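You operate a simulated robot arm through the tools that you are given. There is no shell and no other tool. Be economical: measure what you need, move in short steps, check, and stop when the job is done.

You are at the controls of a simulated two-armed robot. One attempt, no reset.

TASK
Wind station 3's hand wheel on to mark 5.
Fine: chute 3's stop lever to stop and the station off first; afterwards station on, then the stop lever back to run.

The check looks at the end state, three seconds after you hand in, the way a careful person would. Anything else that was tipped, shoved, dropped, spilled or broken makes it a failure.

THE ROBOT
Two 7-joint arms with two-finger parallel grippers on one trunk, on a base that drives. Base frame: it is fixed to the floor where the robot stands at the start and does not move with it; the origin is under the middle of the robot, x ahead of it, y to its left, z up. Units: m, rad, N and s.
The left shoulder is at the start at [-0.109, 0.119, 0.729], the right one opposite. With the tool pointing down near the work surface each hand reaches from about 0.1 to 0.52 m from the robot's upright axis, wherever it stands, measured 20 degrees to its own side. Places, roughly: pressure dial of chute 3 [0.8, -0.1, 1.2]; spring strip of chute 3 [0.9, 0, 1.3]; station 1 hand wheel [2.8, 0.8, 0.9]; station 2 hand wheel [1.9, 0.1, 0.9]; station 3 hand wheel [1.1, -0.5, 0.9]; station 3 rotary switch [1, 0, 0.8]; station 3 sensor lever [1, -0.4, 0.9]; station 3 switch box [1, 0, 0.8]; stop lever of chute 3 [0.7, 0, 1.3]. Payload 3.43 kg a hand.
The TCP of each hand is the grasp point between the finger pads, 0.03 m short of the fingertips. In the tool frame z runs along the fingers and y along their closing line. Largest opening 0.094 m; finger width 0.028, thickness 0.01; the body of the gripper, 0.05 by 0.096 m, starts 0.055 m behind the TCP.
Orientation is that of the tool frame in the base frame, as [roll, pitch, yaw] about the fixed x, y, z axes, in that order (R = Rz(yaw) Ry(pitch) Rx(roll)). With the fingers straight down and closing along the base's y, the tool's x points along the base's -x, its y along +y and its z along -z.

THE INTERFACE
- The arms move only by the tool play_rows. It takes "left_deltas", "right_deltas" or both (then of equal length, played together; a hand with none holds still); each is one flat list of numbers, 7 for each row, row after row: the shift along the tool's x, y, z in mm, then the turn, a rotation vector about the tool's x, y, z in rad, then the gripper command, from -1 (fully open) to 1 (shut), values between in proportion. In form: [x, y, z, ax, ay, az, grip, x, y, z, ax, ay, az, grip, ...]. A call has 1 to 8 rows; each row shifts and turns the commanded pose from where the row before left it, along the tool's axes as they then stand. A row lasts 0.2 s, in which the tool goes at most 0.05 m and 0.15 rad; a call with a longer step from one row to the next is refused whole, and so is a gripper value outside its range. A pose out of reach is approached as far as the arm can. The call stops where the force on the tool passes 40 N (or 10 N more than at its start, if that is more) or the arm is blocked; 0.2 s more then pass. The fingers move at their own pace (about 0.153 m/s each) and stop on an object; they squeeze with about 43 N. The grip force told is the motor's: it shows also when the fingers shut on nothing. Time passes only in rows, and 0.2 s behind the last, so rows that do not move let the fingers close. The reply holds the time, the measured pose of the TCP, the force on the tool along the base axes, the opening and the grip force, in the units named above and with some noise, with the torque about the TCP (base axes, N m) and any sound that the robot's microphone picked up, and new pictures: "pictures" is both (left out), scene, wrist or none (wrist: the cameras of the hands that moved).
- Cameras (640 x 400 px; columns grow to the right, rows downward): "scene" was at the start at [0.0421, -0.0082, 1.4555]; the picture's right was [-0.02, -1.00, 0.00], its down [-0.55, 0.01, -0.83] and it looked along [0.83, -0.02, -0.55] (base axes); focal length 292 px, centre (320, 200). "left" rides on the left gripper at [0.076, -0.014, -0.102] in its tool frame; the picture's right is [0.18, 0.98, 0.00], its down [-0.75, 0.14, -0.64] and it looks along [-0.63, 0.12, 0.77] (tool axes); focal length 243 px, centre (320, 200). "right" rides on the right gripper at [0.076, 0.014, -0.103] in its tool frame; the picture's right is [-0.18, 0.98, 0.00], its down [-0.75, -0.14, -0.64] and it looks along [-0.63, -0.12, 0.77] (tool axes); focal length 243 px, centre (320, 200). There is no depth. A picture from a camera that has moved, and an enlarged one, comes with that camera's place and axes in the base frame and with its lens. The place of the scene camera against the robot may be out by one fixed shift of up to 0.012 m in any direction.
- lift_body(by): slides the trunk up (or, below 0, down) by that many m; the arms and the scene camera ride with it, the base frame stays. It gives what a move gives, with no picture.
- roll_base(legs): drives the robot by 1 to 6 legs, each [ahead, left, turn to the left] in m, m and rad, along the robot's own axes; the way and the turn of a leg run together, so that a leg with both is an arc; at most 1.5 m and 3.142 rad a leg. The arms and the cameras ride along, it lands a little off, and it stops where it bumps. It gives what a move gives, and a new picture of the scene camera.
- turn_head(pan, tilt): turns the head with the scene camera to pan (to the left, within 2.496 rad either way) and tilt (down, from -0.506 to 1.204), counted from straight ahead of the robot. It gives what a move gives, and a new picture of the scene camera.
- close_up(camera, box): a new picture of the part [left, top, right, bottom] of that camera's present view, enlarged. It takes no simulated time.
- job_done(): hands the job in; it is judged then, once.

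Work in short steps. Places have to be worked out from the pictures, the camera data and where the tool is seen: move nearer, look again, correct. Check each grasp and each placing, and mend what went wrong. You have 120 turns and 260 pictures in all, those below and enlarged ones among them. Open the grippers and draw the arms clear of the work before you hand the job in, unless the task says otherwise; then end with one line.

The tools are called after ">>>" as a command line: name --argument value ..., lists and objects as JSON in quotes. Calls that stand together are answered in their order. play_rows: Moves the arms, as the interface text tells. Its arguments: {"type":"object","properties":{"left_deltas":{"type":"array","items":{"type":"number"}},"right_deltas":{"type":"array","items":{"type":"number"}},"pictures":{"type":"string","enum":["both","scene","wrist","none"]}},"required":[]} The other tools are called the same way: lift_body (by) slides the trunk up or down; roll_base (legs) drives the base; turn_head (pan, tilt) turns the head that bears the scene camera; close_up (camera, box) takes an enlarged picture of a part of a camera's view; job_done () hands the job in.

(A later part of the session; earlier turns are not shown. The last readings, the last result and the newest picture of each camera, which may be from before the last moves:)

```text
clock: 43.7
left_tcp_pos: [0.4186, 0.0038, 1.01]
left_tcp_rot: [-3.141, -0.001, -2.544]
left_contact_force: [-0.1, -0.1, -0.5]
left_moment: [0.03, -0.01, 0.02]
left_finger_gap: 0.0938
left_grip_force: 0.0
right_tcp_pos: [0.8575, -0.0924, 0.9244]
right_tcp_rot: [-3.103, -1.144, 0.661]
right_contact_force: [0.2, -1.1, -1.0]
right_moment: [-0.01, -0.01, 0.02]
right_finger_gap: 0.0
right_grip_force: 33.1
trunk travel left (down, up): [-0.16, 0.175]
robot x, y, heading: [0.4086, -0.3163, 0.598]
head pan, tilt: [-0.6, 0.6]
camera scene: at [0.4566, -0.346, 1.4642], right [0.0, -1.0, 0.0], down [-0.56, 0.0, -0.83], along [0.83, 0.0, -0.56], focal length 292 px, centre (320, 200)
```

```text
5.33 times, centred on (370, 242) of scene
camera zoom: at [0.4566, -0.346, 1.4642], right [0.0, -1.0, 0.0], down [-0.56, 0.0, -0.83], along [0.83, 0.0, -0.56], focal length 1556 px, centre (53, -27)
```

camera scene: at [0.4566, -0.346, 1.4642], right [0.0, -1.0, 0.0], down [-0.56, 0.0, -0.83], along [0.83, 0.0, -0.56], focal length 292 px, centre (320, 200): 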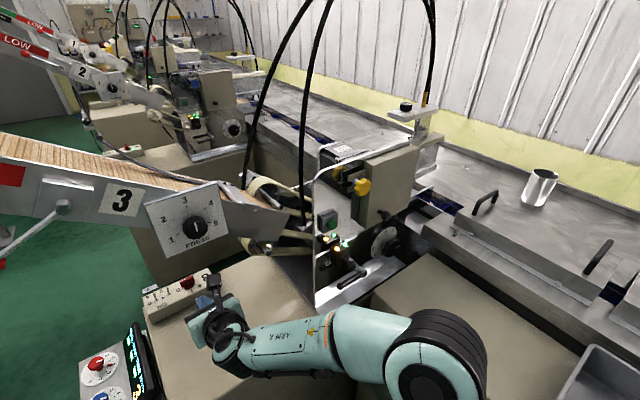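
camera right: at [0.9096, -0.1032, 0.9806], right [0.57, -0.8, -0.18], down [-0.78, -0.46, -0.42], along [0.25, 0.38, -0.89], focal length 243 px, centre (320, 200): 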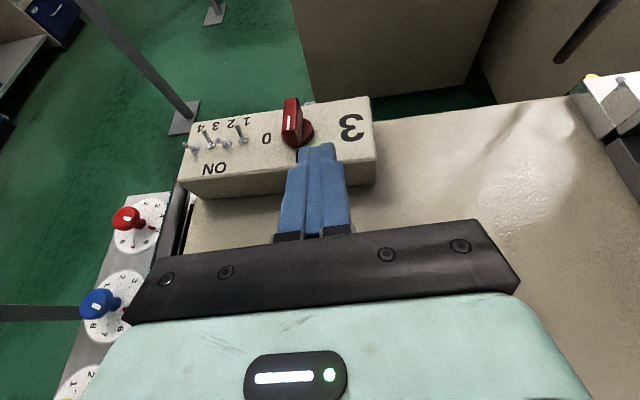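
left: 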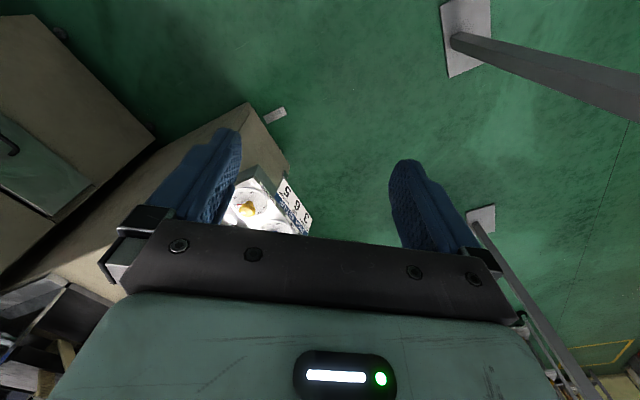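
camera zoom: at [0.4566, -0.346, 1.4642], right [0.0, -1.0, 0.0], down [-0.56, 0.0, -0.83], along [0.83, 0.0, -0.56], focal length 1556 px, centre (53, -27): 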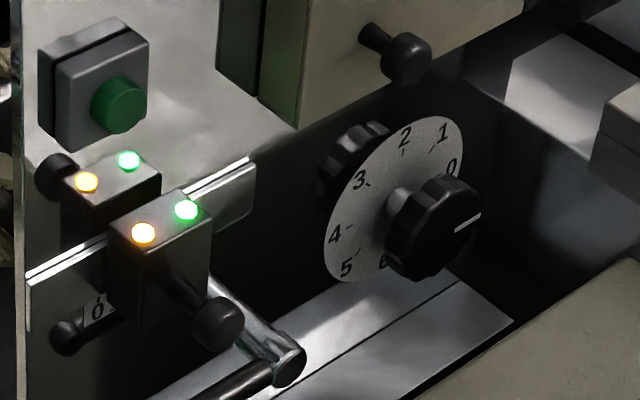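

The wheel has a fixed dial 0–6 (counter-clockwise) and a black knob, mark now at about 0; knob centre ≈[1.04, -0.54, 0.90], facing me along -n. I retract and level the right hand, then back up and move right to stand before it.

>>> play_rows --right_deltas '[0, 0, -45, 0, 0, 0, 1, 0, 0, -45, 0, 0, 0, 1, 0, 0, -30, 0, 0.133, 0, 1, 0, 0, -30, 0, 0.133, 0, 1, 0, 0, 0, 0, 0.1, 0, 1]' --pictures "none"

>>> roll_base --legs '[[-0.14, 0, 0], [0, -0.21, 0]]'

>>> close_up --camera "right" --box '[0, 0, 640, 400]'

```text
clock: 44.9
left_tcp_pos: [0.4206, 0.0025, 1.0099]
left_tcp_rot: [-3.141, 0.001, -2.543]
left_contact_force: [1.2, -0.2, -0.7]
left_moment: [-0.02, -0.02, -0.01]
left_finger_gap: 0.0942
left_grip_force: 0.0
right_tcp_pos: [0.7505, -0.1832, 0.9861]
right_tcp_rot: [-2.874, -1.509, 0.432]
right_contact_force: [0.0, -0.6, 0.7]
right_moment: [0.01, 0.0, 0.02]
right_finger_gap: 0.0
right_grip_force: 33.0
trunk travel left (down, up): [-0.16, 0.175]
robot x, y, heading: [0.4082, -0.3172, 0.598]
head pan, tilt: [-0.6, 0.6]
```

```text
clock: 47.8
left_tcp_pos: [0.3874, -0.1934, 1.0096]
left_tcp_rot: [-3.14, 0.002, -2.548]
left_contact_force: [0.0, 1.2, -1.0]
left_moment: [-0.02, -0.01, -0.01]
left_finger_gap: 0.0939
left_grip_force: 0.0
right_tcp_pos: [0.7199, -0.3792, 0.9863]
right_tcp_rot: [-2.915, -1.508, 0.465]
right_contact_force: [-0.8, 0.6, 0.0]
right_moment: [0.0, -0.02, -0.03]
right_finger_gap: 0.0
right_grip_force: 32.7
trunk travel left (down, up): [-0.16, 0.175]
robot x, y, heading: [0.3771, -0.5125, 0.598]
head pan, tilt: [-0.6, 0.6]
stopped in leg 2: the robot was blocked; the commanded pose is now the measured one
camera scene: at [0.4237, -0.5422, 1.4643], right [0.0, -1.0, 0.0], down [-0.56, 0.0, -0.83], along [0.83, 0.0, -0.56], focal length 292 px, centre (320, 200)
```

scene: 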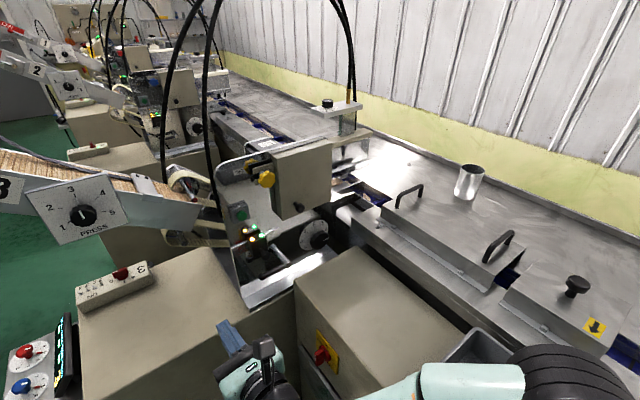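

```text
1.00 times, centred on (320, 200) of right (not enlarged: the box is as wide or as high as the picture)
camera zoom: at [0.6539, -0.4539, 1.0674], right [0.62, -0.76, -0.2], down [-0.63, -0.32, -0.71], along [0.48, 0.56, -0.68], focal length 243 px, centre (320, 200)
```

zoom: 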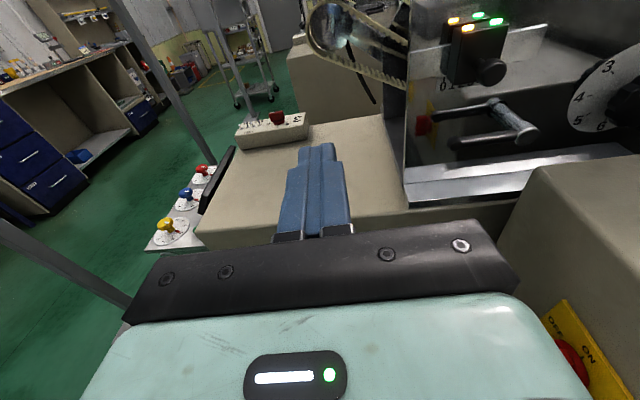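

Blocked while moving right — I back off 3 cm left and look at what touched.

>>> roll_base --legs '[[0, 0.03, 0]]'

>>> turn_head --pan -1.2 --tilt 0.9

```text
clock: 48.7
left_tcp_pos: [0.371, -0.1695, 1.0098]
left_tcp_rot: [-3.139, 0.003, -2.549]
left_contact_force: [0.1, 0.1, -0.1]
left_moment: [-0.05, -0.05, -0.02]
left_finger_gap: 0.0942
left_grip_force: 0.1
right_tcp_pos: [0.7032, -0.3551, 0.9845]
right_tcp_rot: [-2.905, -1.507, 0.453]
right_contact_force: [-0.1, 0.3, -0.2]
right_moment: [0.03, -0.02, -0.01]
right_finger_gap: 0.0
right_grip_force: 33.4
trunk travel left (down, up): [-0.16, 0.175]
robot x, y, heading: [0.365, -0.4928, 0.591]
head pan, tilt: [-0.6, 0.6]
camera scene: at [0.4079, -0.5187, 1.4642], right [0.0, -1.0, 0.0], down [-0.56, 0.0, -0.83], along [0.83, 0.0, -0.56], focal length 292 px, centre (320, 200)
```

scene: 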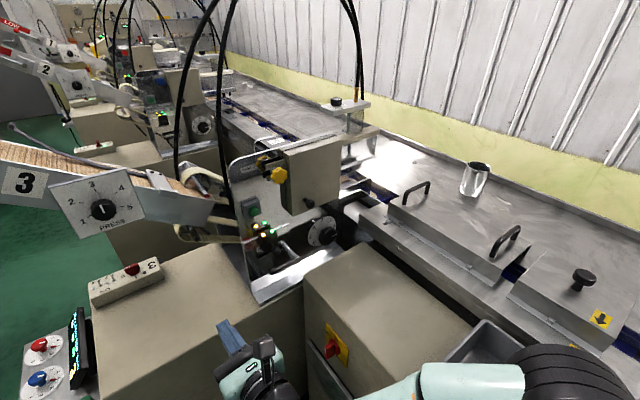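

```text
clock: 49.7
left_tcp_pos: [0.3717, -0.1699, 1.0105]
left_tcp_rot: [3.141, 0.003, -2.549]
left_contact_force: [0.1, 0.5, 0.2]
left_moment: [0.01, 0.0, 0.01]
left_finger_gap: 0.0941
left_grip_force: 0.0
right_tcp_pos: [0.7053, -0.3555, 0.9848]
right_tcp_rot: [-2.894, -1.506, 0.446]
right_contact_force: [-0.3, 0.1, -0.7]
right_moment: [-0.02, 0.02, 0.0]
right_finger_gap: 0.0
right_grip_force: 32.3
trunk travel left (down, up): [-0.16, 0.175]
robot x, y, heading: [0.3593, -0.4907, 0.592]
head pan, tilt: [-1.201, 0.901]
camera scene: at [0.3821, -0.5618, 1.4394], right [-0.57, -0.82, 0.0], down [-0.64, 0.45, -0.62], along [0.51, -0.35, -0.78], focal length 292 px, centre (320, 200)
```

scene: 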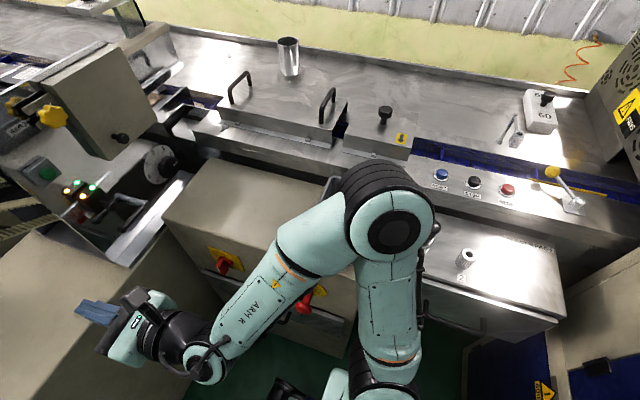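

It was probably the base meeting the cabinet side; from here the wheel is still reachable (fwd 0.54, right 0.42). I slide the right hand 0.35 m to the right at this height.

>>> play_rows --right_deltas '[0, 44, 0, 0, 0, 0, 1, 0, 44, 0, 0, 0, 0, 1, 0, 44, 0, 0, 0, 0, 1, 0, 44, 0, 0, 0, 0, 1]' --pictures "both"

```text
clock: 50.7
left_tcp_pos: [0.3719, -0.1695, 1.0113]
left_tcp_rot: [-3.141, 0.002, -2.549]
left_contact_force: [-0.1, -0.1, 0.0]
left_moment: [0.05, 0.02, -0.02]
left_finger_gap: 0.0939
left_grip_force: 0.2
right_tcp_pos: [0.8138, -0.4925, 0.9833]
right_tcp_rot: [-2.905, -1.508, 0.457]
right_contact_force: [0.1, 0.1, 0.0]
right_moment: [0.0, 0.04, 0.01]
right_finger_gap: 0.0
right_grip_force: 32.8
trunk travel left (down, up): [-0.16, 0.175]
robot x, y, heading: [0.3605, -0.4951, 0.596]
head pan, tilt: [-1.201, 0.901]
camera scene: at [0.3813, -0.5627, 1.4394], right [-0.57, -0.82, 0.0], down [-0.64, 0.45, -0.62], along [0.51, -0.35, -0.78], focal length 292 px, centre (320, 200)
camera right: at [0.748, -0.5664, 1.0652], right [0.62, -0.76, -0.2], down [-0.63, -0.32, -0.71], along [0.48, 0.56, -0.68], focal length 243 px, centre (320, 200)
```

scene: 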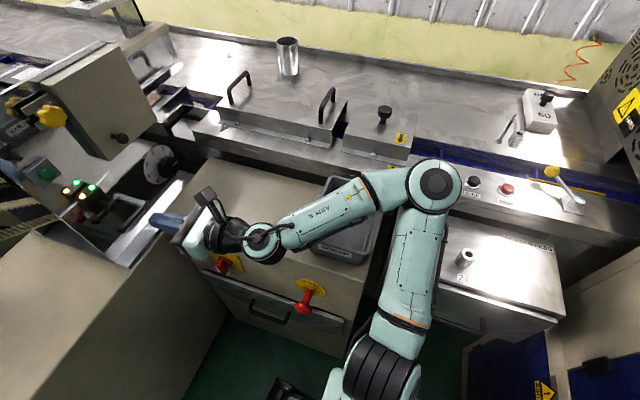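
right: 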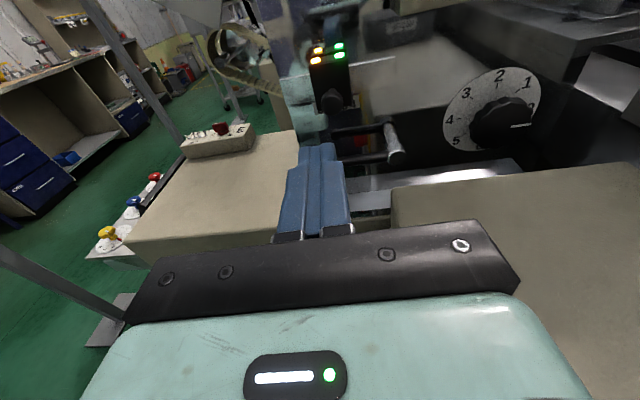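

>>> play_rows --right_deltas '[-5, 44, 0, 0, 0, 0, 1, -10, 44, 0, 0, 0, 0, 1, -10, 44, 0, 0, 0, 0, 1, -10, 36, 0, 0, 0, 0, 1]' --pictures "both"

>>> close_up --camera "right" --box '[230, 30, 430, 155]'

```text
clock: 51.8
left_tcp_pos: [0.3754, -0.1526, 1.0038]
left_tcp_rot: [-3.132, -0.012, -2.539]
left_contact_force: [0.1, 0.7, 0.6]
left_moment: [0.04, -0.03, 0.0]
left_finger_gap: 0.0941
left_grip_force: 0.0
right_tcp_pos: [0.9178, -0.5608, 0.9611]
right_tcp_rot: [2.325, -1.367, 1.575]
right_contact_force: [0.0, -0.2, -0.1]
right_moment: [-0.03, -0.06, 0.02]
right_finger_gap: 0.0
right_grip_force: 32.9
trunk travel left (down, up): [-0.16, 0.175]
robot x, y, heading: [0.3643, -0.4882, 0.608]
head pan, tilt: [-1.201, 0.901]
stopped in row 4 (right hand): the arm was blocked; the commanded pose is now the measured one
camera scene: at [0.3914, -0.5392, 1.4392], right [-0.56, -0.83, 0.01], down [-0.65, 0.43, -0.62], along [0.51, -0.36, -0.78], focal length 292 px, centre (320, 200)
camera right: at [0.8516, -0.6239, 1.0509], right [0.67, -0.74, -0.04], down [-0.56, -0.48, -0.67], along [0.48, 0.47, -0.74], focal length 243 px, centre (320, 200)
```

scene: 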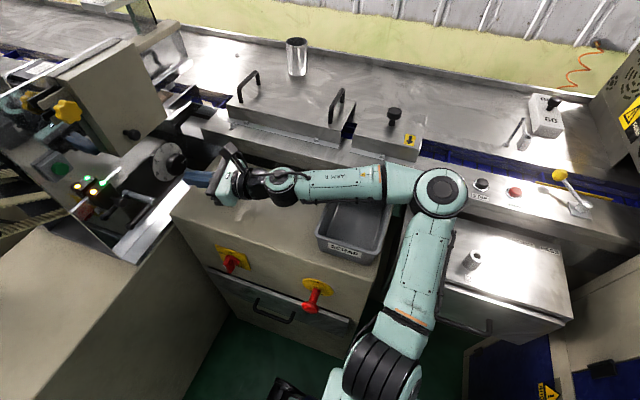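
right: 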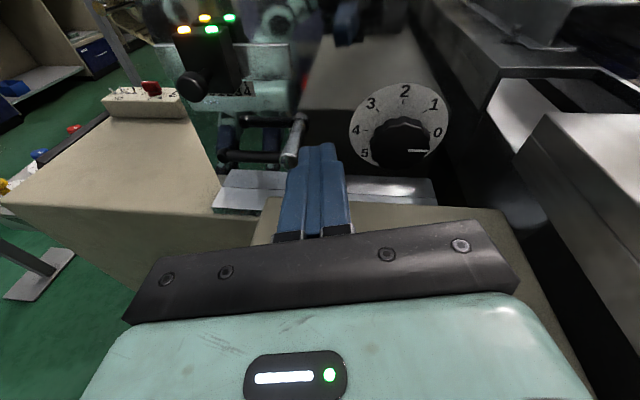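

```text
3.20 times, centred on (330, 92) of right
camera zoom: at [0.8516, -0.6239, 1.0509], right [0.67, -0.74, -0.04], down [-0.56, -0.48, -0.67], along [0.48, 0.47, -0.74], focal length 776 px, centre (288, 544)
```

zoom: 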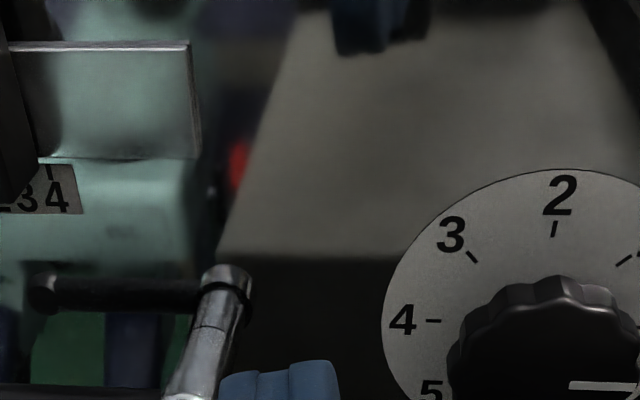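

The arm was blocked—likely the upper arm against the cabinet edge (nothing visibly displaced; the bin looks unmoved). I back off and raise the trunk so the arm passes higher, then look.

>>> play_rows --right_deltas '[0, -30, 0, 0, 0, 0, 1, 0, -30, 0, 0, 0, 0, 1]' --pictures "none"

>>> lift_body --by 0.13

>>> turn_head --pan -1.2 --tilt 1.0

```text
clock: 52.4
left_tcp_pos: [0.3778, -0.1523, 1.004]
left_tcp_rot: [-3.132, -0.014, -2.541]
left_contact_force: [-0.8, -0.5, -0.4]
left_moment: [0.01, -0.03, 0.0]
left_finger_gap: 0.0941
left_grip_force: 0.1
right_tcp_pos: [0.8787, -0.5193, 0.9496]
right_tcp_rot: [2.357, -1.374, 1.536]
right_contact_force: [0.3, -0.3, -0.6]
right_moment: [0.0, 0.0, -0.01]
right_finger_gap: 0.0001
right_grip_force: 32.9
trunk travel left (down, up): [-0.16, 0.175]
robot x, y, heading: [0.3615, -0.4901, 0.605]
head pan, tilt: [-1.201, 0.901]
```

```text
clock: 54.0
left_tcp_pos: [0.3708, -0.1697, 1.1395]
left_tcp_rot: [-3.141, 0.003, -2.544]
left_contact_force: [0.6, -0.2, 0.1]
left_moment: [-0.03, -0.08, -0.04]
left_finger_gap: 0.0939
left_grip_force: 0.1
right_tcp_pos: [0.8735, -0.5428, 1.0824]
right_tcp_rot: [2.361, -1.404, 1.52]
right_contact_force: [0.4, -0.1, 0.0]
right_moment: [-0.02, 0.0, 0.0]
right_finger_gap: 0.0
right_grip_force: 32.8
trunk travel left (down, up): [-0.29, 0.045]
robot x, y, heading: [0.363, -0.4921, 0.6]
head pan, tilt: [-1.201, 0.901]
```

```text
clock: 54.6
left_tcp_pos: [0.3725, -0.1684, 1.1404]
left_tcp_rot: [3.141, 0.001, -2.546]
left_contact_force: [-0.3, -0.6, 0.4]
left_moment: [0.0, -0.01, 0.05]
left_finger_gap: 0.0942
left_grip_force: 0.0
right_tcp_pos: [0.8732, -0.5423, 1.0827]
right_tcp_rot: [2.36, -1.404, 1.521]
right_contact_force: [-0.2, -0.6, 0.7]
right_moment: [0.05, -0.02, -0.01]
right_finger_gap: 0.0
right_grip_force: 32.9
trunk travel left (down, up): [-0.29, 0.045]
robot x, y, heading: [0.3629, -0.4929, 0.602]
head pan, tilt: [-1.201, 1.0]
camera scene: at [0.3737, -0.5616, 1.5632], right [-0.57, -0.82, 0.0], down [-0.69, 0.48, -0.54], along [0.45, -0.31, -0.84], focal length 292 px, centre (320, 200)
```

scene: 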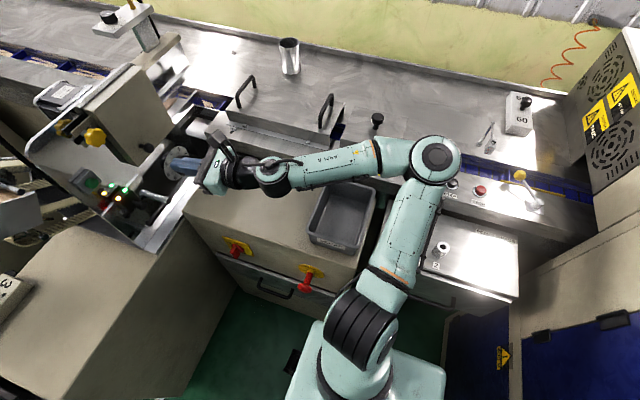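

Contact released. I now move the hand right and part of the way down, squaring it up, and look at the dial.

>>> play_rows --right_deltas '[-20, 28, 0, -0.07, 0, 0, 1, -25, 28, 0, 0, 0, 0.117, 1, -25, 28, 0, 0, 0, 0, 1, -25, 0, 0, 0, 0, 0, 1]' --pictures "both"

>>> close_up --camera "right" --box '[230, 60, 430, 185]'

```text
clock: 55.6
left_tcp_pos: [0.3717, -0.1681, 1.1419]
left_tcp_rot: [-3.141, 0.002, -2.545]
left_contact_force: [0.0, 0.2, -0.8]
left_moment: [-0.02, 0.0, -0.03]
left_finger_gap: 0.0941
left_grip_force: 0.0
right_tcp_pos: [0.9213, -0.6162, 0.9936]
right_tcp_rot: [3.046, -1.461, 0.76]
right_contact_force: [0.4, 0.1, 0.3]
right_moment: [-0.02, 0.0, 0.01]
right_finger_gap: 0.0002
right_grip_force: 32.7
trunk travel left (down, up): [-0.29, 0.045]
robot x, y, heading: [0.362, -0.4891, 0.6]
head pan, tilt: [-1.201, 1.0]
camera scene: at [0.3733, -0.561, 1.5633], right [-0.57, -0.82, 0.0], down [-0.69, 0.48, -0.54], along [0.45, -0.31, -0.84], focal length 292 px, centre (320, 200)
camera right: at [0.8553, -0.6843, 1.0801], right [0.59, -0.79, -0.17], down [-0.65, -0.34, -0.68], along [0.48, 0.51, -0.71], focal length 243 px, centre (320, 200)
```

scene: 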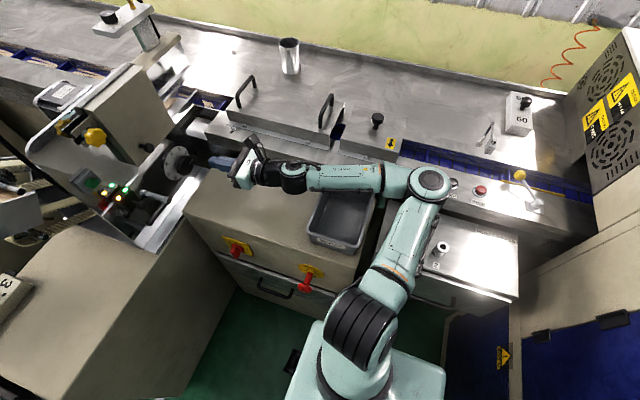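
right: 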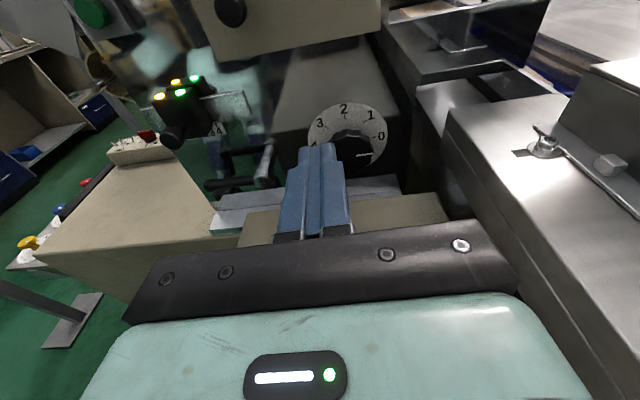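

```text
3.20 times, centred on (330, 122) of right
camera zoom: at [0.8553, -0.6843, 1.0801], right [0.59, -0.79, -0.17], down [-0.65, -0.34, -0.68], along [0.48, 0.51, -0.71], focal length 776 px, centre (288, 448)
```

zoom: 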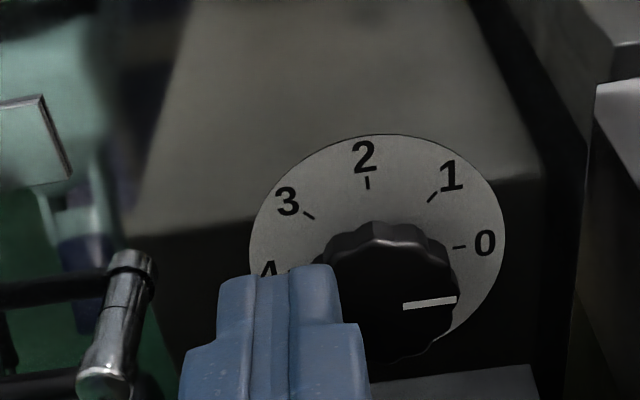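

Dial: 0 at 3 o'clock, 45° per number counter-clockwise (2 at top, 4 left, 5 lower-left); mark is at 0, so +225° CCW. Knob face centre ≈[1.057, -0.546, 0.903], Ø≈0.05. I level the tool, lower it, open the fingers and line up.

>>> play_rows --right_deltas '[0, 9, 0, 0, 0.109, 0, 0, -30, 9, 0, 0, 0, 0, -0.6, -30, 9, 0, 0, 0, 0, -0.6, -30, 0, 10, 0, 0, 0, -0.6, 0, 0, 20, 0, 0, 0, -0.6]' --pictures "both"

>>> close_up --camera "right" --box '[230, 60, 430, 185]'

```text
clock: 56.3
left_tcp_pos: [0.3696, -0.1589, 1.1358]
left_tcp_rot: [-3.132, -0.003, -2.544]
left_contact_force: [0.6, 0.4, -0.6]
left_moment: [0.01, -0.02, 0.02]
left_finger_gap: 0.0938
left_grip_force: 0.0
right_tcp_pos: [0.9373, -0.6159, 0.9944]
right_tcp_rot: [1.91, -1.367, 1.929]
right_contact_force: [-0.9, -0.2, 0.2]
right_moment: [0.01, 0.01, -0.02]
right_finger_gap: 0.0751
right_grip_force: 0.1
right hand out of reach, approached as far as the arm can: row 2, 3
trunk travel left (down, up): [-0.29, 0.045]
robot x, y, heading: [0.3654, -0.4908, 0.601]
head pan, tilt: [-1.201, 1.0]
stopped in row 3 (right hand): the arm was blocked; the commanded pose is now the measured one
camera scene: at [0.3705, -0.5472, 1.5635], right [-0.56, -0.83, 0.01], down [-0.69, 0.47, -0.55], along [0.45, -0.31, -0.84], focal length 292 px, centre (320, 200)
camera right: at [0.8609, -0.6781, 1.079], right [0.64, -0.77, 0.01], down [-0.53, -0.44, -0.72], along [0.56, 0.46, -0.69], focal length 243 px, centre (320, 200)
```

scene: 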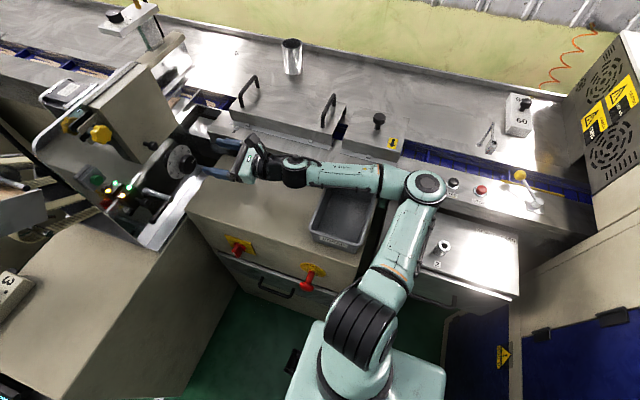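
right: 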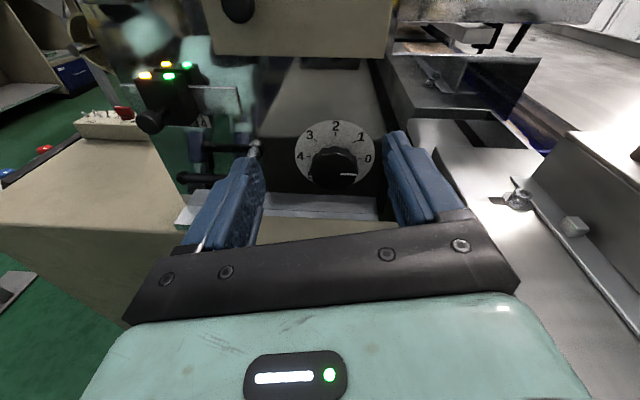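

```text
3.20 times, centred on (330, 122) of right
camera zoom: at [0.8609, -0.6781, 1.079], right [0.64, -0.77, 0.01], down [-0.53, -0.44, -0.72], along [0.56, 0.46, -0.69], focal length 776 px, centre (288, 448)
```

zoom: 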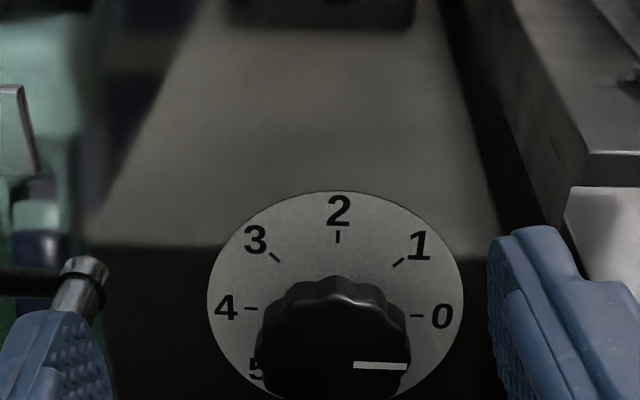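

The elbow seems to come down on the conveyor rail here. I back off upward at once, and plan a better arm posture: robot further back, trunk higher, tool pitched down toward the knob.

>>> play_rows --right_deltas '[40, 0, 0, 0, 0, 0, -0.6, 40, 0, -20, 0, 0, 0, -0.6, 20, -20, -30, 0, 0, 0, -0.6]' --pictures "none"

>>> lift_body --by 0.044

>>> roll_base --legs '[[-0.12, 0, 0]]'

```text
clock: 57.1
left_tcp_pos: [0.3706, -0.1698, 1.1403]
left_tcp_rot: [-3.141, 0.001, -2.545]
left_contact_force: [0.8, -1.0, -0.7]
left_moment: [0.0, 0.0, -0.01]
left_finger_gap: 0.0938
left_grip_force: 0.0
right_tcp_pos: [0.8825, -0.6283, 1.0874]
right_tcp_rot: [1.914, -1.411, 1.923]
right_contact_force: [-0.2, -0.1, 0.2]
right_moment: [0.03, 0.0, 0.01]
right_finger_gap: 0.0751
right_grip_force: 0.1
trunk travel left (down, up): [-0.29, 0.045]
robot x, y, heading: [0.3656, -0.4922, 0.602]
head pan, tilt: [-1.201, 1.0]
```

```text
clock: 58.0
left_tcp_pos: [0.3721, -0.1698, 1.1849]
left_tcp_rot: [3.141, 0.002, -2.545]
left_contact_force: [0.0, 0.5, -0.8]
left_moment: [0.04, -0.01, 0.0]
left_finger_gap: 0.0941
left_grip_force: 0.1
right_tcp_pos: [0.8812, -0.6296, 1.1296]
right_tcp_rot: [1.911, -1.41, 1.924]
right_contact_force: [-0.7, -0.4, -0.5]
right_moment: [0.03, -0.01, 0.04]
right_finger_gap: 0.0751
right_grip_force: 0.0
trunk travel left (down, up): [-0.334, 0.001]
robot x, y, heading: [0.3654, -0.4904, 0.603]
head pan, tilt: [-1.201, 1.0]
```

```text
clock: 59.2
left_tcp_pos: [0.278, -0.2332, 1.1847]
left_tcp_rot: [3.141, 0.002, -2.545]
left_contact_force: [0.1, -0.1, 0.7]
left_moment: [-0.01, -0.03, -0.01]
left_finger_gap: 0.0937
left_grip_force: 0.1
right_tcp_pos: [0.7874, -0.6934, 1.1304]
right_tcp_rot: [1.911, -1.41, 1.921]
right_contact_force: [-0.5, 0.0, 0.0]
right_moment: [0.07, 0.04, -0.02]
right_finger_gap: 0.0753
right_grip_force: 0.1
trunk travel left (down, up): [-0.334, 0.001]
robot x, y, heading: [0.27, -0.5561, 0.601]
head pan, tilt: [-1.201, 1.0]
camera scene: at [0.2789, -0.6274, 1.6092], right [-0.57, -0.82, 0.0], down [-0.69, 0.48, -0.54], along [0.45, -0.31, -0.84], focal length 292 px, centre (320, 200)
```

scene: 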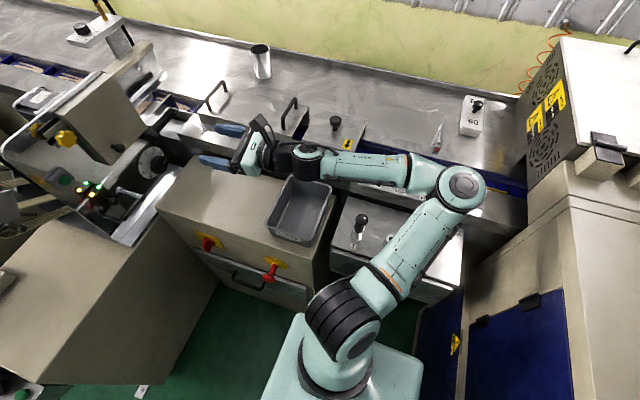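

>>> play_rows --right_deltas '[0, 0, 0, 0, 0, 0.149, -0.6, 0, 0, 0, 0, -0.149, 0, -0.6, 0, 0, 0, 0, -0.149, 0, -0.6, 0, 0, 0, 0, -0.149, 0, -0.6, 0, 0, 0, 0, -0.149, 0, -0.6]' --pictures "both"

```text
clock: 60.4
left_tcp_pos: [0.2789, -0.2335, 1.1841]
left_tcp_rot: [3.141, 0.001, -2.545]
left_contact_force: [-0.1, -0.5, 0.4]
left_moment: [0.0, 0.01, -0.03]
left_finger_gap: 0.094
left_grip_force: 0.0
right_tcp_pos: [0.7875, -0.6938, 1.1297]
right_tcp_rot: [3.141, -0.918, 0.693]
right_contact_force: [-0.4, -0.3, 0.4]
right_moment: [-0.03, 0.0, -0.05]
right_finger_gap: 0.0754
right_grip_force: 0.0
trunk travel left (down, up): [-0.334, 0.001]
robot x, y, heading: [0.269, -0.5594, 0.601]
head pan, tilt: [-1.201, 1.0]
camera scene: at [0.2786, -0.6273, 1.609], right [-0.57, -0.82, 0.0], down [-0.69, 0.48, -0.54], along [0.45, -0.31, -0.84], focal length 292 px, centre (320, 200)
camera right: at [0.7682, -0.7273, 1.2521], right [0.54, -0.83, -0.15], down [-0.84, -0.51, -0.21], along [0.1, 0.23, -0.97], focal length 243 px, centre (320, 200)
```

scene: 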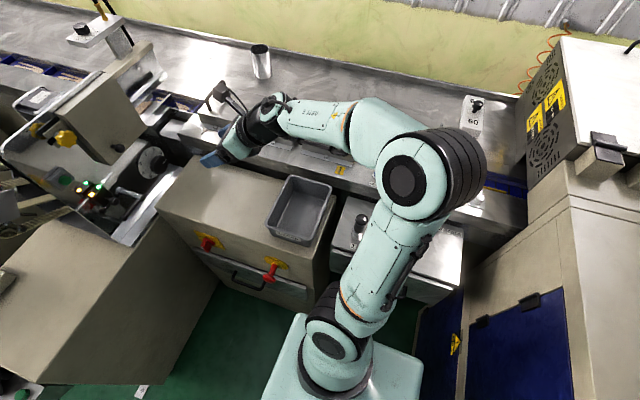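
right: 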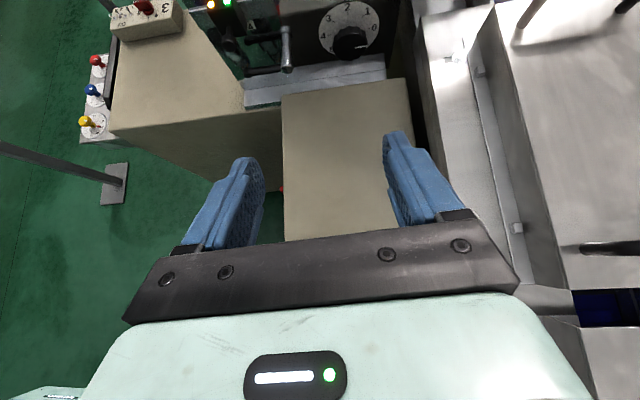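

Much better: the elbow is now high. Knob confirmed at ≈[1.057, -0.545, 0.904]. I go to a pre-grasp 9 cm short of it along the pitched tool axis.

>>> play_rows --right_deltas '[0.5, 9.7, 45, 0, 0, 0, -0.6, 0.5, 9.7, 45, 0, 0, 0, -0.6, 0.5, 9.7, 45, 0, 0, 0, -0.6, 0.5, 9.7, 45, 0, 0, 0, -0.6, 0.5, 9.7, 45, 0, 0, 0, -0.6, 0.5, 9.7, 45, 0, 0, 0, -0.6]' --pictures "both"

>>> close_up --camera "right" --box '[230, 60, 430, 185]'

```text
clock: 61.8
left_tcp_pos: [0.2798, -0.2352, 1.1845]
left_tcp_rot: [3.141, 0.0, -2.546]
left_contact_force: [0.8, -0.3, -0.2]
left_moment: [0.0, 0.0, 0.01]
left_finger_gap: 0.0943
left_grip_force: 0.0
right_tcp_pos: [0.992, -0.5948, 0.9655]
right_tcp_rot: [3.134, -0.918, 0.693]
right_contact_force: [0.4, 0.3, -0.4]
right_moment: [0.01, 0.01, -0.01]
right_finger_gap: 0.0752
right_grip_force: 0.0
trunk travel left (down, up): [-0.334, 0.001]
robot x, y, heading: [0.2708, -0.5598, 0.603]
head pan, tilt: [-1.201, 1.0]
camera scene: at [0.2797, -0.6273, 1.609], right [-0.57, -0.82, 0.0], down [-0.69, 0.48, -0.54], along [0.44, -0.31, -0.84], focal length 292 px, centre (320, 200)
camera right: at [0.9737, -0.6291, 1.0889], right [0.54, -0.83, -0.14], down [-0.84, -0.51, -0.21], along [0.1, 0.23, -0.97], focal length 243 px, centre (320, 200)
```

scene: 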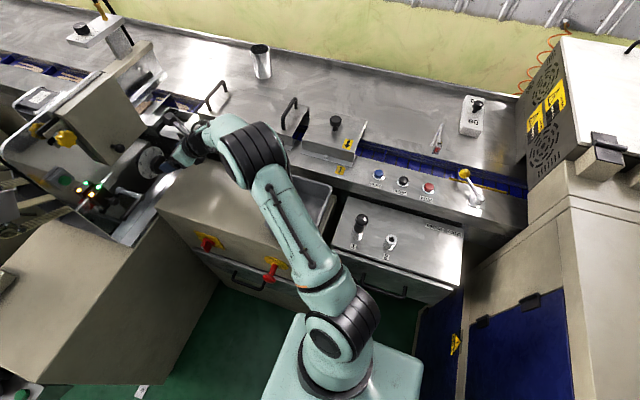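
right: 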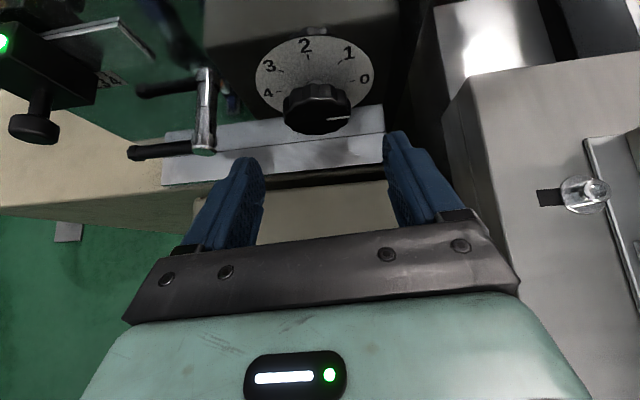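

```text
3.20 times, centred on (330, 122) of right
camera zoom: at [0.9737, -0.6291, 1.0889], right [0.54, -0.83, -0.14], down [-0.84, -0.51, -0.21], along [0.1, 0.23, -0.97], focal length 776 px, centre (288, 448)
```

zoom: 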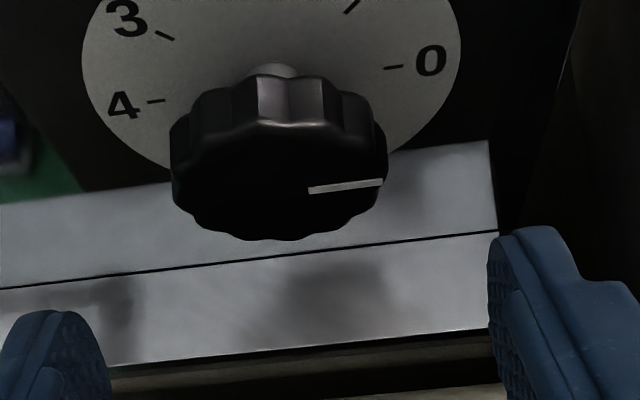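

Clear view of the knob, mark at 0. I move to a pre-grasp straight in front of the knob on its axis and roll the hand 0.49 rad clockwise about that axis for the first stroke.

>>> play_rows --right_deltas '[-22, 0.5, 22, 0, 0, 0, -0.45, -22, 0.5, 22, 0, 0, 0, -0.45, 0, 0, 0, 0.0744, 0, 0.0973, -0.45, 0, 0, 0, 0.0744, 0, 0.0973, -0.45, 0, 0, 0, 0.0744, 0, 0.0973, -0.45, 0, 0, 0, 0.0744, 0, 0.0973, -0.45]' --pictures "both"

```text
clock: 63.0
left_tcp_pos: [0.2772, -0.2354, 1.1841]
left_tcp_rot: [-3.139, 0.003, -2.547]
left_contact_force: [-0.8, 0.9, 0.2]
left_moment: [0.0, -0.01, -0.03]
left_finger_gap: 0.0942
left_grip_force: 0.1
right_tcp_pos: [1.0061, -0.6038, 0.9211]
right_tcp_rot: [-2.653, -0.884, 0.294]
right_contact_force: [3.4, -2.0, 6.0]
right_moment: [-0.26, -0.32, -0.06]
right_finger_gap: 0.0686
right_grip_force: 0.9
trunk travel left (down, up): [-0.334, 0.001]
robot x, y, heading: [0.2703, -0.5577, 0.6]
head pan, tilt: [-1.201, 1.0]
stopped in row 5 (right hand): the force on the tool passed its limit at 43 N (the readings are from after the stop); the commanded pose is now the measured one
camera scene: at [0.2778, -0.6286, 1.6086], right [-0.57, -0.82, 0.0], down [-0.69, 0.48, -0.54], along [0.45, -0.31, -0.84], focal length 292 px, centre (320, 200)
camera right: at [1.0065, -0.6666, 1.0319], right [0.48, -0.76, -0.43], down [-0.87, -0.45, -0.18], along [-0.06, 0.47, -0.88], focal length 243 px, centre (320, 200)
```

scene: 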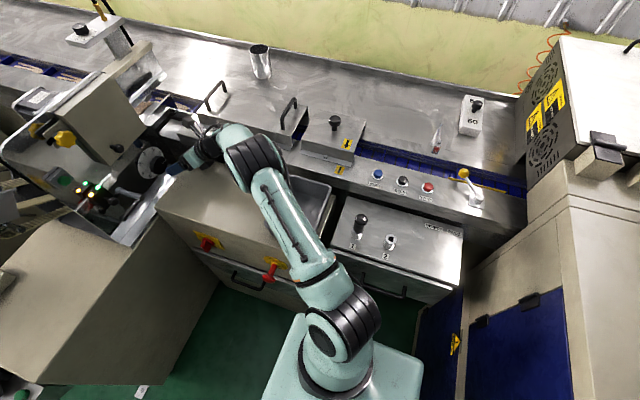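
right: 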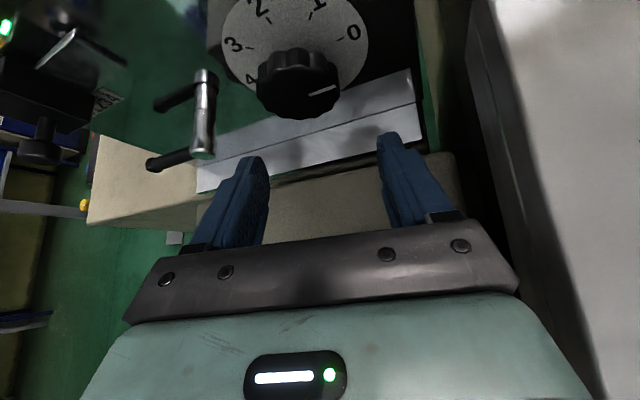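

The lower finger touched the cabinet top (z≈0.86), lightly. I back off along the tool axis and will approach the knob along the pitched axis from above instead.

>>> play_rows --right_deltas '[10, 0, -35, 0, 0, 0, -0.45, 0, 0, -35, 0, 0, 0, -0.45]' --pictures "wrist"

```text
clock: 63.6
left_tcp_pos: [0.2772, -0.2354, 1.1845]
left_tcp_rot: [-3.142, 0.001, -2.547]
left_contact_force: [-0.3, -0.5, -1.0]
left_moment: [-0.01, -0.01, 0.04]
left_finger_gap: 0.0943
left_grip_force: 0.1
right_tcp_pos: [0.9746, -0.6463, 0.9637]
right_tcp_rot: [-2.65, -0.88, 0.296]
right_contact_force: [0.5, 0.5, 0.8]
right_moment: [-0.02, -0.01, 0.05]
right_finger_gap: 0.0678
right_grip_force: 0.0
trunk travel left (down, up): [-0.334, 0.001]
robot x, y, heading: [0.2694, -0.5516, 0.601]
head pan, tilt: [-1.201, 1.0]
camera right: at [0.9767, -0.7106, 1.0748], right [0.48, -0.76, -0.44], down [-0.87, -0.45, -0.18], along [-0.06, 0.47, -0.88], focal length 243 px, centre (320, 200)
```

right: 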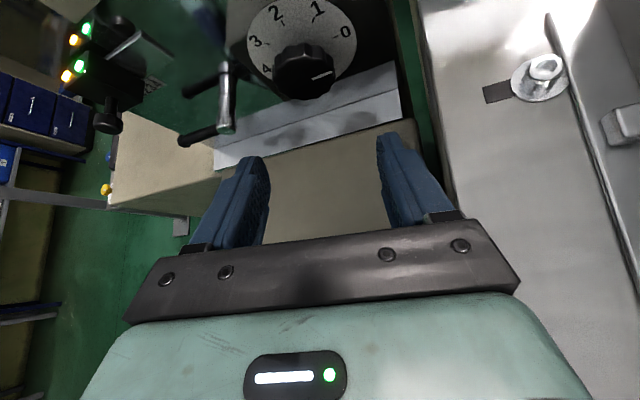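

>>> play_rows --right_deltas '[10, -3.5, 20, 0, 0, 0, -0.45, 10, -3.2, 20, 0, 0, 0, -0.45, 0, 0, 30, 0, 0, 0, -0.45, 0, 0, 30, 0, 0, 0, -0.45]' --pictures "both"

>>> close_up --camera "right" --box '[200, 70, 440, 220]'

```text
clock: 64.6
left_tcp_pos: [0.2781, -0.2341, 1.1845]
left_tcp_rot: [-3.141, 0.001, -2.547]
left_contact_force: [0.1, 0.0, -0.1]
left_moment: [0.02, 0.03, 0.01]
left_finger_gap: 0.0939
left_grip_force: 0.1
right_tcp_pos: [1.0356, -0.5702, 0.9263]
right_tcp_rot: [-2.65, -0.879, 0.298]
right_contact_force: [0.2, -0.4, -0.8]
right_moment: [-0.03, 0.03, 0.03]
right_finger_gap: 0.0684
right_grip_force: 0.0
trunk travel left (down, up): [-0.334, 0.001]
robot x, y, heading: [0.2693, -0.5556, 0.598]
head pan, tilt: [-1.201, 1.0]
camera scene: at [0.2791, -0.6276, 1.609], right [-0.57, -0.82, 0.0], down [-0.69, 0.48, -0.54], along [0.44, -0.31, -0.84], focal length 292 px, centre (320, 200)
camera right: at [1.0375, -0.6343, 1.0385], right [0.48, -0.76, -0.44], down [-0.87, -0.45, -0.18], along [-0.06, 0.47, -0.88], focal length 243 px, centre (320, 200)
```

scene: 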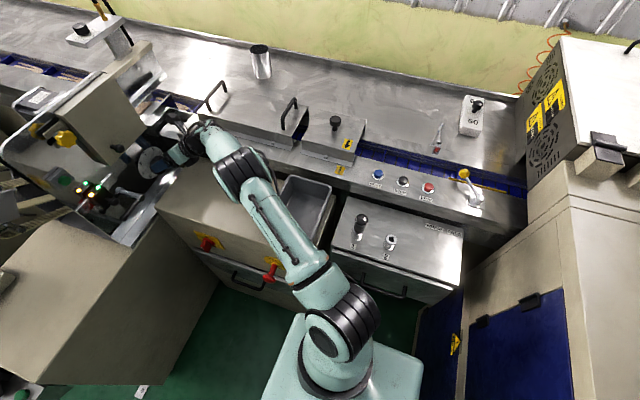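
right: 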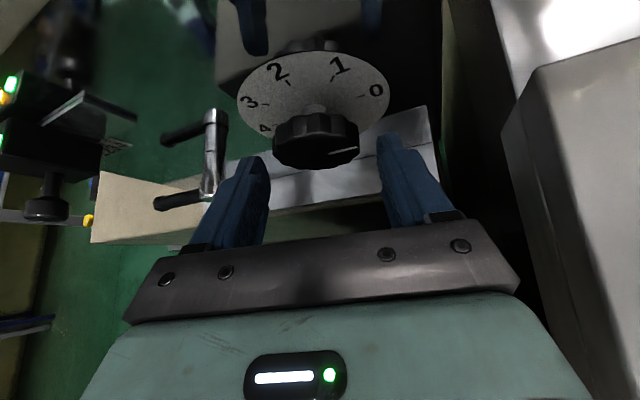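

```text
2.67 times, centred on (320, 145) of right
camera zoom: at [1.0375, -0.6343, 1.0385], right [0.48, -0.76, -0.44], down [-0.87, -0.45, -0.18], along [-0.06, 0.47, -0.88], focal length 647 px, centre (320, 347)
```

zoom: 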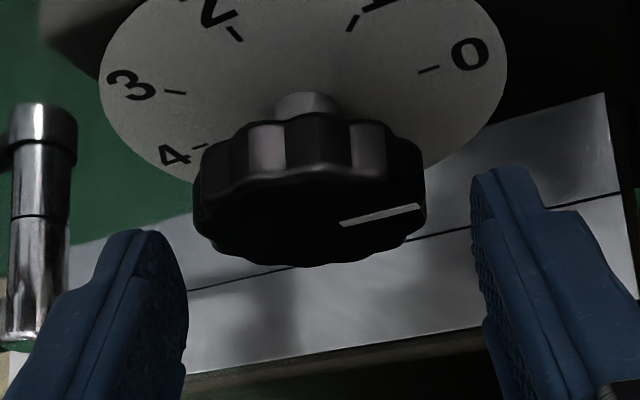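

>>> play_rows --right_deltas '[-0.5, -1, 18, 0, 0, 0, -0.45, -0.5, -1, 17, 0, 0, 0, -0.45]' --pictures "wrist"

>>> close_up --camera "right" --box '[200, 100, 440, 250]'

```text
clock: 65.2
left_tcp_pos: [0.2782, -0.2338, 1.184]
left_tcp_rot: [3.14, 0.001, -2.547]
left_contact_force: [1.0, -0.4, -0.5]
left_moment: [-0.01, 0.01, 0.01]
left_finger_gap: 0.0939
left_grip_force: 0.0
right_tcp_pos: [1.0527, -0.5447, 0.9053]
right_tcp_rot: [-2.652, -0.879, 0.297]
right_contact_force: [-0.8, -0.4, -1.3]
right_moment: [-0.02, -0.01, -0.01]
right_finger_gap: 0.0684
right_grip_force: 0.0
trunk travel left (down, up): [-0.334, 0.001]
robot x, y, heading: [0.2729, -0.5558, 0.597]
head pan, tilt: [-1.201, 1.0]
camera right: at [1.0534, -0.6082, 1.0174], right [0.48, -0.76, -0.44], down [-0.87, -0.45, -0.18], along [-0.06, 0.47, -0.88], focal length 243 px, centre (320, 200)
```

right: 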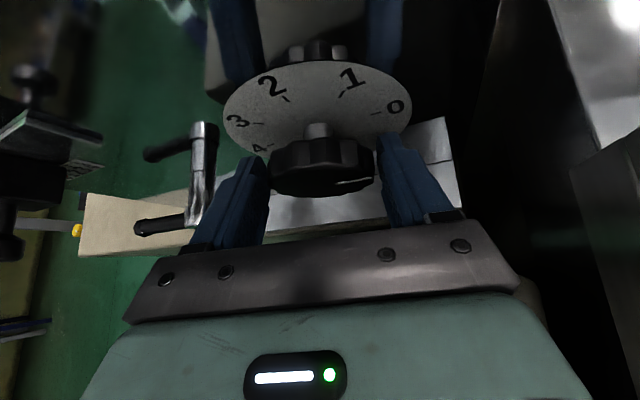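

```text
2.67 times, centred on (320, 175) of right
camera zoom: at [1.0534, -0.6082, 1.0174], right [0.48, -0.76, -0.44], down [-0.87, -0.45, -0.18], along [-0.06, 0.47, -0.88], focal length 647 px, centre (320, 267)
```

zoom: 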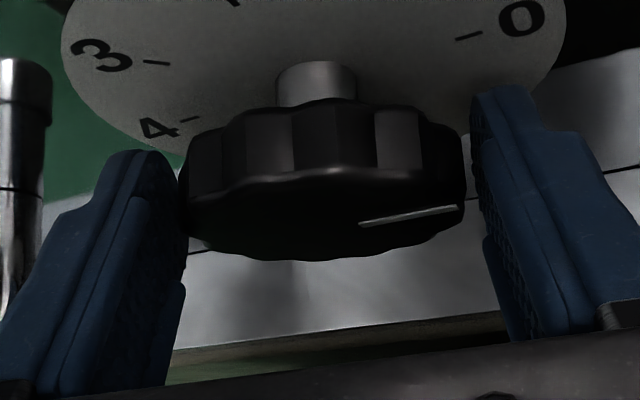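

The knob sits between the pads. I close and check the grip.

>>> play_rows --right_deltas '[0, 0, 0, 0, 0, 0, 1, 0, 0, 0, 0, 0, 0, 1]' --pictures "none"

>>> play_rows --right_deltas '[0, 0, 0, -0.0792, -0.0035, -0.1068, 1, 0, 0, 0, -0.0792, -0.0035, -0.1068, 1]' --pictures "wrist"

>>> close_up --camera "right" --box '[200, 100, 440, 250]'

```text
clock: 65.8
left_tcp_pos: [0.2789, -0.2343, 1.1838]
left_tcp_rot: [3.141, 0.002, -2.547]
left_contact_force: [0.5, -0.1, 0.1]
left_moment: [0.03, -0.01, 0.01]
left_finger_gap: 0.0941
left_grip_force: 0.1
right_tcp_pos: [1.0512, -0.546, 0.9059]
right_tcp_rot: [-2.652, -0.878, 0.293]
right_contact_force: [2.6, -0.3, -0.4]
right_moment: [0.21, -0.33, -1.1]
right_finger_gap: 0.0574
right_grip_force: 45.3
trunk travel left (down, up): [-0.334, 0.001]
robot x, y, heading: [0.2684, -0.5569, 0.596]
head pan, tilt: [-1.201, 1.0]
```

```text
clock: 66.4
left_tcp_pos: [0.2797, -0.2327, 1.1832]
left_tcp_rot: [-3.141, 0.0, -2.545]
left_contact_force: [0.6, -0.1, -0.3]
left_moment: [0.01, 0.01, 0.0]
left_finger_gap: 0.0941
left_grip_force: 0.0
right_tcp_pos: [1.0501, -0.5455, 0.9061]
right_tcp_rot: [-3.076, -0.933, 0.633]
right_contact_force: [6.1, 7.0, -1.0]
right_moment: [-0.65, 0.91, -0.87]
right_finger_gap: 0.0579
right_grip_force: 44.8
trunk travel left (down, up): [-0.334, 0.001]
robot x, y, heading: [0.2637, -0.5573, 0.596]
head pan, tilt: [-1.201, 1.0]
camera right: at [1.0337, -0.5832, 1.0271], right [0.53, -0.82, -0.19], down [-0.84, -0.5, -0.22], along [0.09, 0.27, -0.96], focal length 243 px, centre (320, 200)
```

right: 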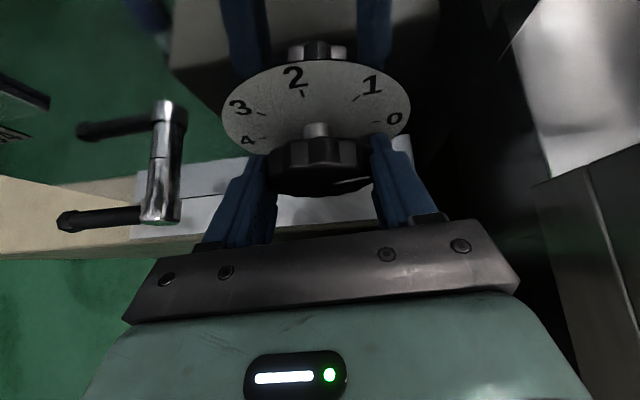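

```text
2.67 times, centred on (320, 175) of right
camera zoom: at [1.0337, -0.5832, 1.0271], right [0.53, -0.82, -0.19], down [-0.84, -0.5, -0.22], along [0.09, 0.27, -0.96], focal length 647 px, centre (320, 267)
```

zoom: 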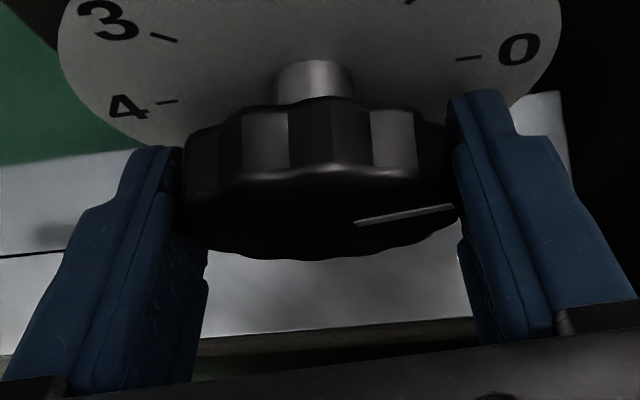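

The knob turns with the hand (grip 45 N). I continue the stroke.

>>> play_rows --right_deltas '[0, 0, 0, -0.0792, -0.0035, -0.1068, 1, 0, 0, 0, -0.0792, -0.0035, -0.1068, 1, 0, 0, 0, -0.0792, -0.0035, -0.1068, 1, 0, 0, 0, -0.0792, -0.0035, -0.1068, 1]' --pictures "wrist"

>>> close_up --camera "right" --box '[200, 40, 440, 190]'

```text
clock: 67.4
left_tcp_pos: [0.2777, -0.2333, 1.1829]
left_tcp_rot: [-3.139, 0.0, -2.548]
left_contact_force: [0.9, -0.6, 0.0]
left_moment: [-0.01, 0.02, -0.02]
left_finger_gap: 0.0937
left_grip_force: 0.0
right_tcp_pos: [1.049, -0.542, 0.9054]
right_tcp_rot: [2.422, -0.773, 1.241]
right_contact_force: [-9.7, 15.9, -8.4]
right_moment: [-0.28, 0.58, -1.28]
right_finger_gap: 0.0575
right_grip_force: 45.2
trunk travel left (down, up): [-0.334, 0.001]
robot x, y, heading: [0.2668, -0.5593, 0.593]
head pan, tilt: [-1.201, 1.0]
camera right: at [0.9925, -0.5303, 1.0203], right [0.51, -0.79, 0.33], down [-0.76, -0.6, -0.25], along [0.4, -0.13, -0.91], focal length 243 px, centre (320, 200)
```

right: 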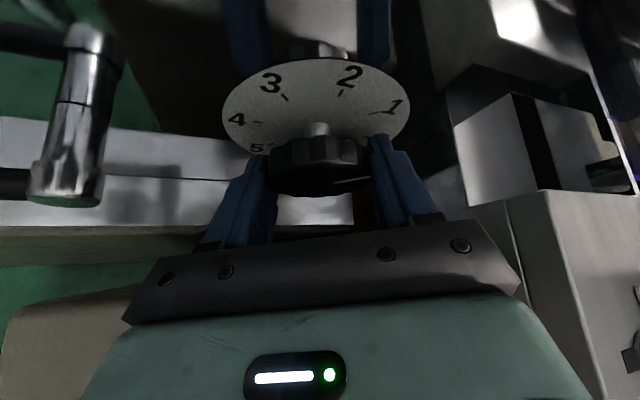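

```text
2.67 times, centred on (320, 115) of right
camera zoom: at [0.9925, -0.5303, 1.0203], right [0.51, -0.79, 0.33], down [-0.76, -0.6, -0.25], along [0.4, -0.13, -0.91], focal length 647 px, centre (320, 427)
```

zoom: 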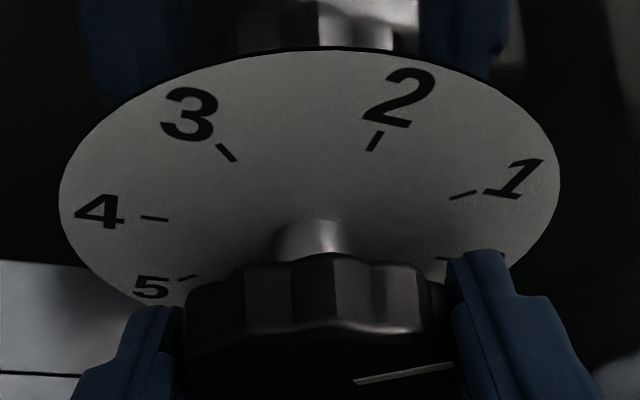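

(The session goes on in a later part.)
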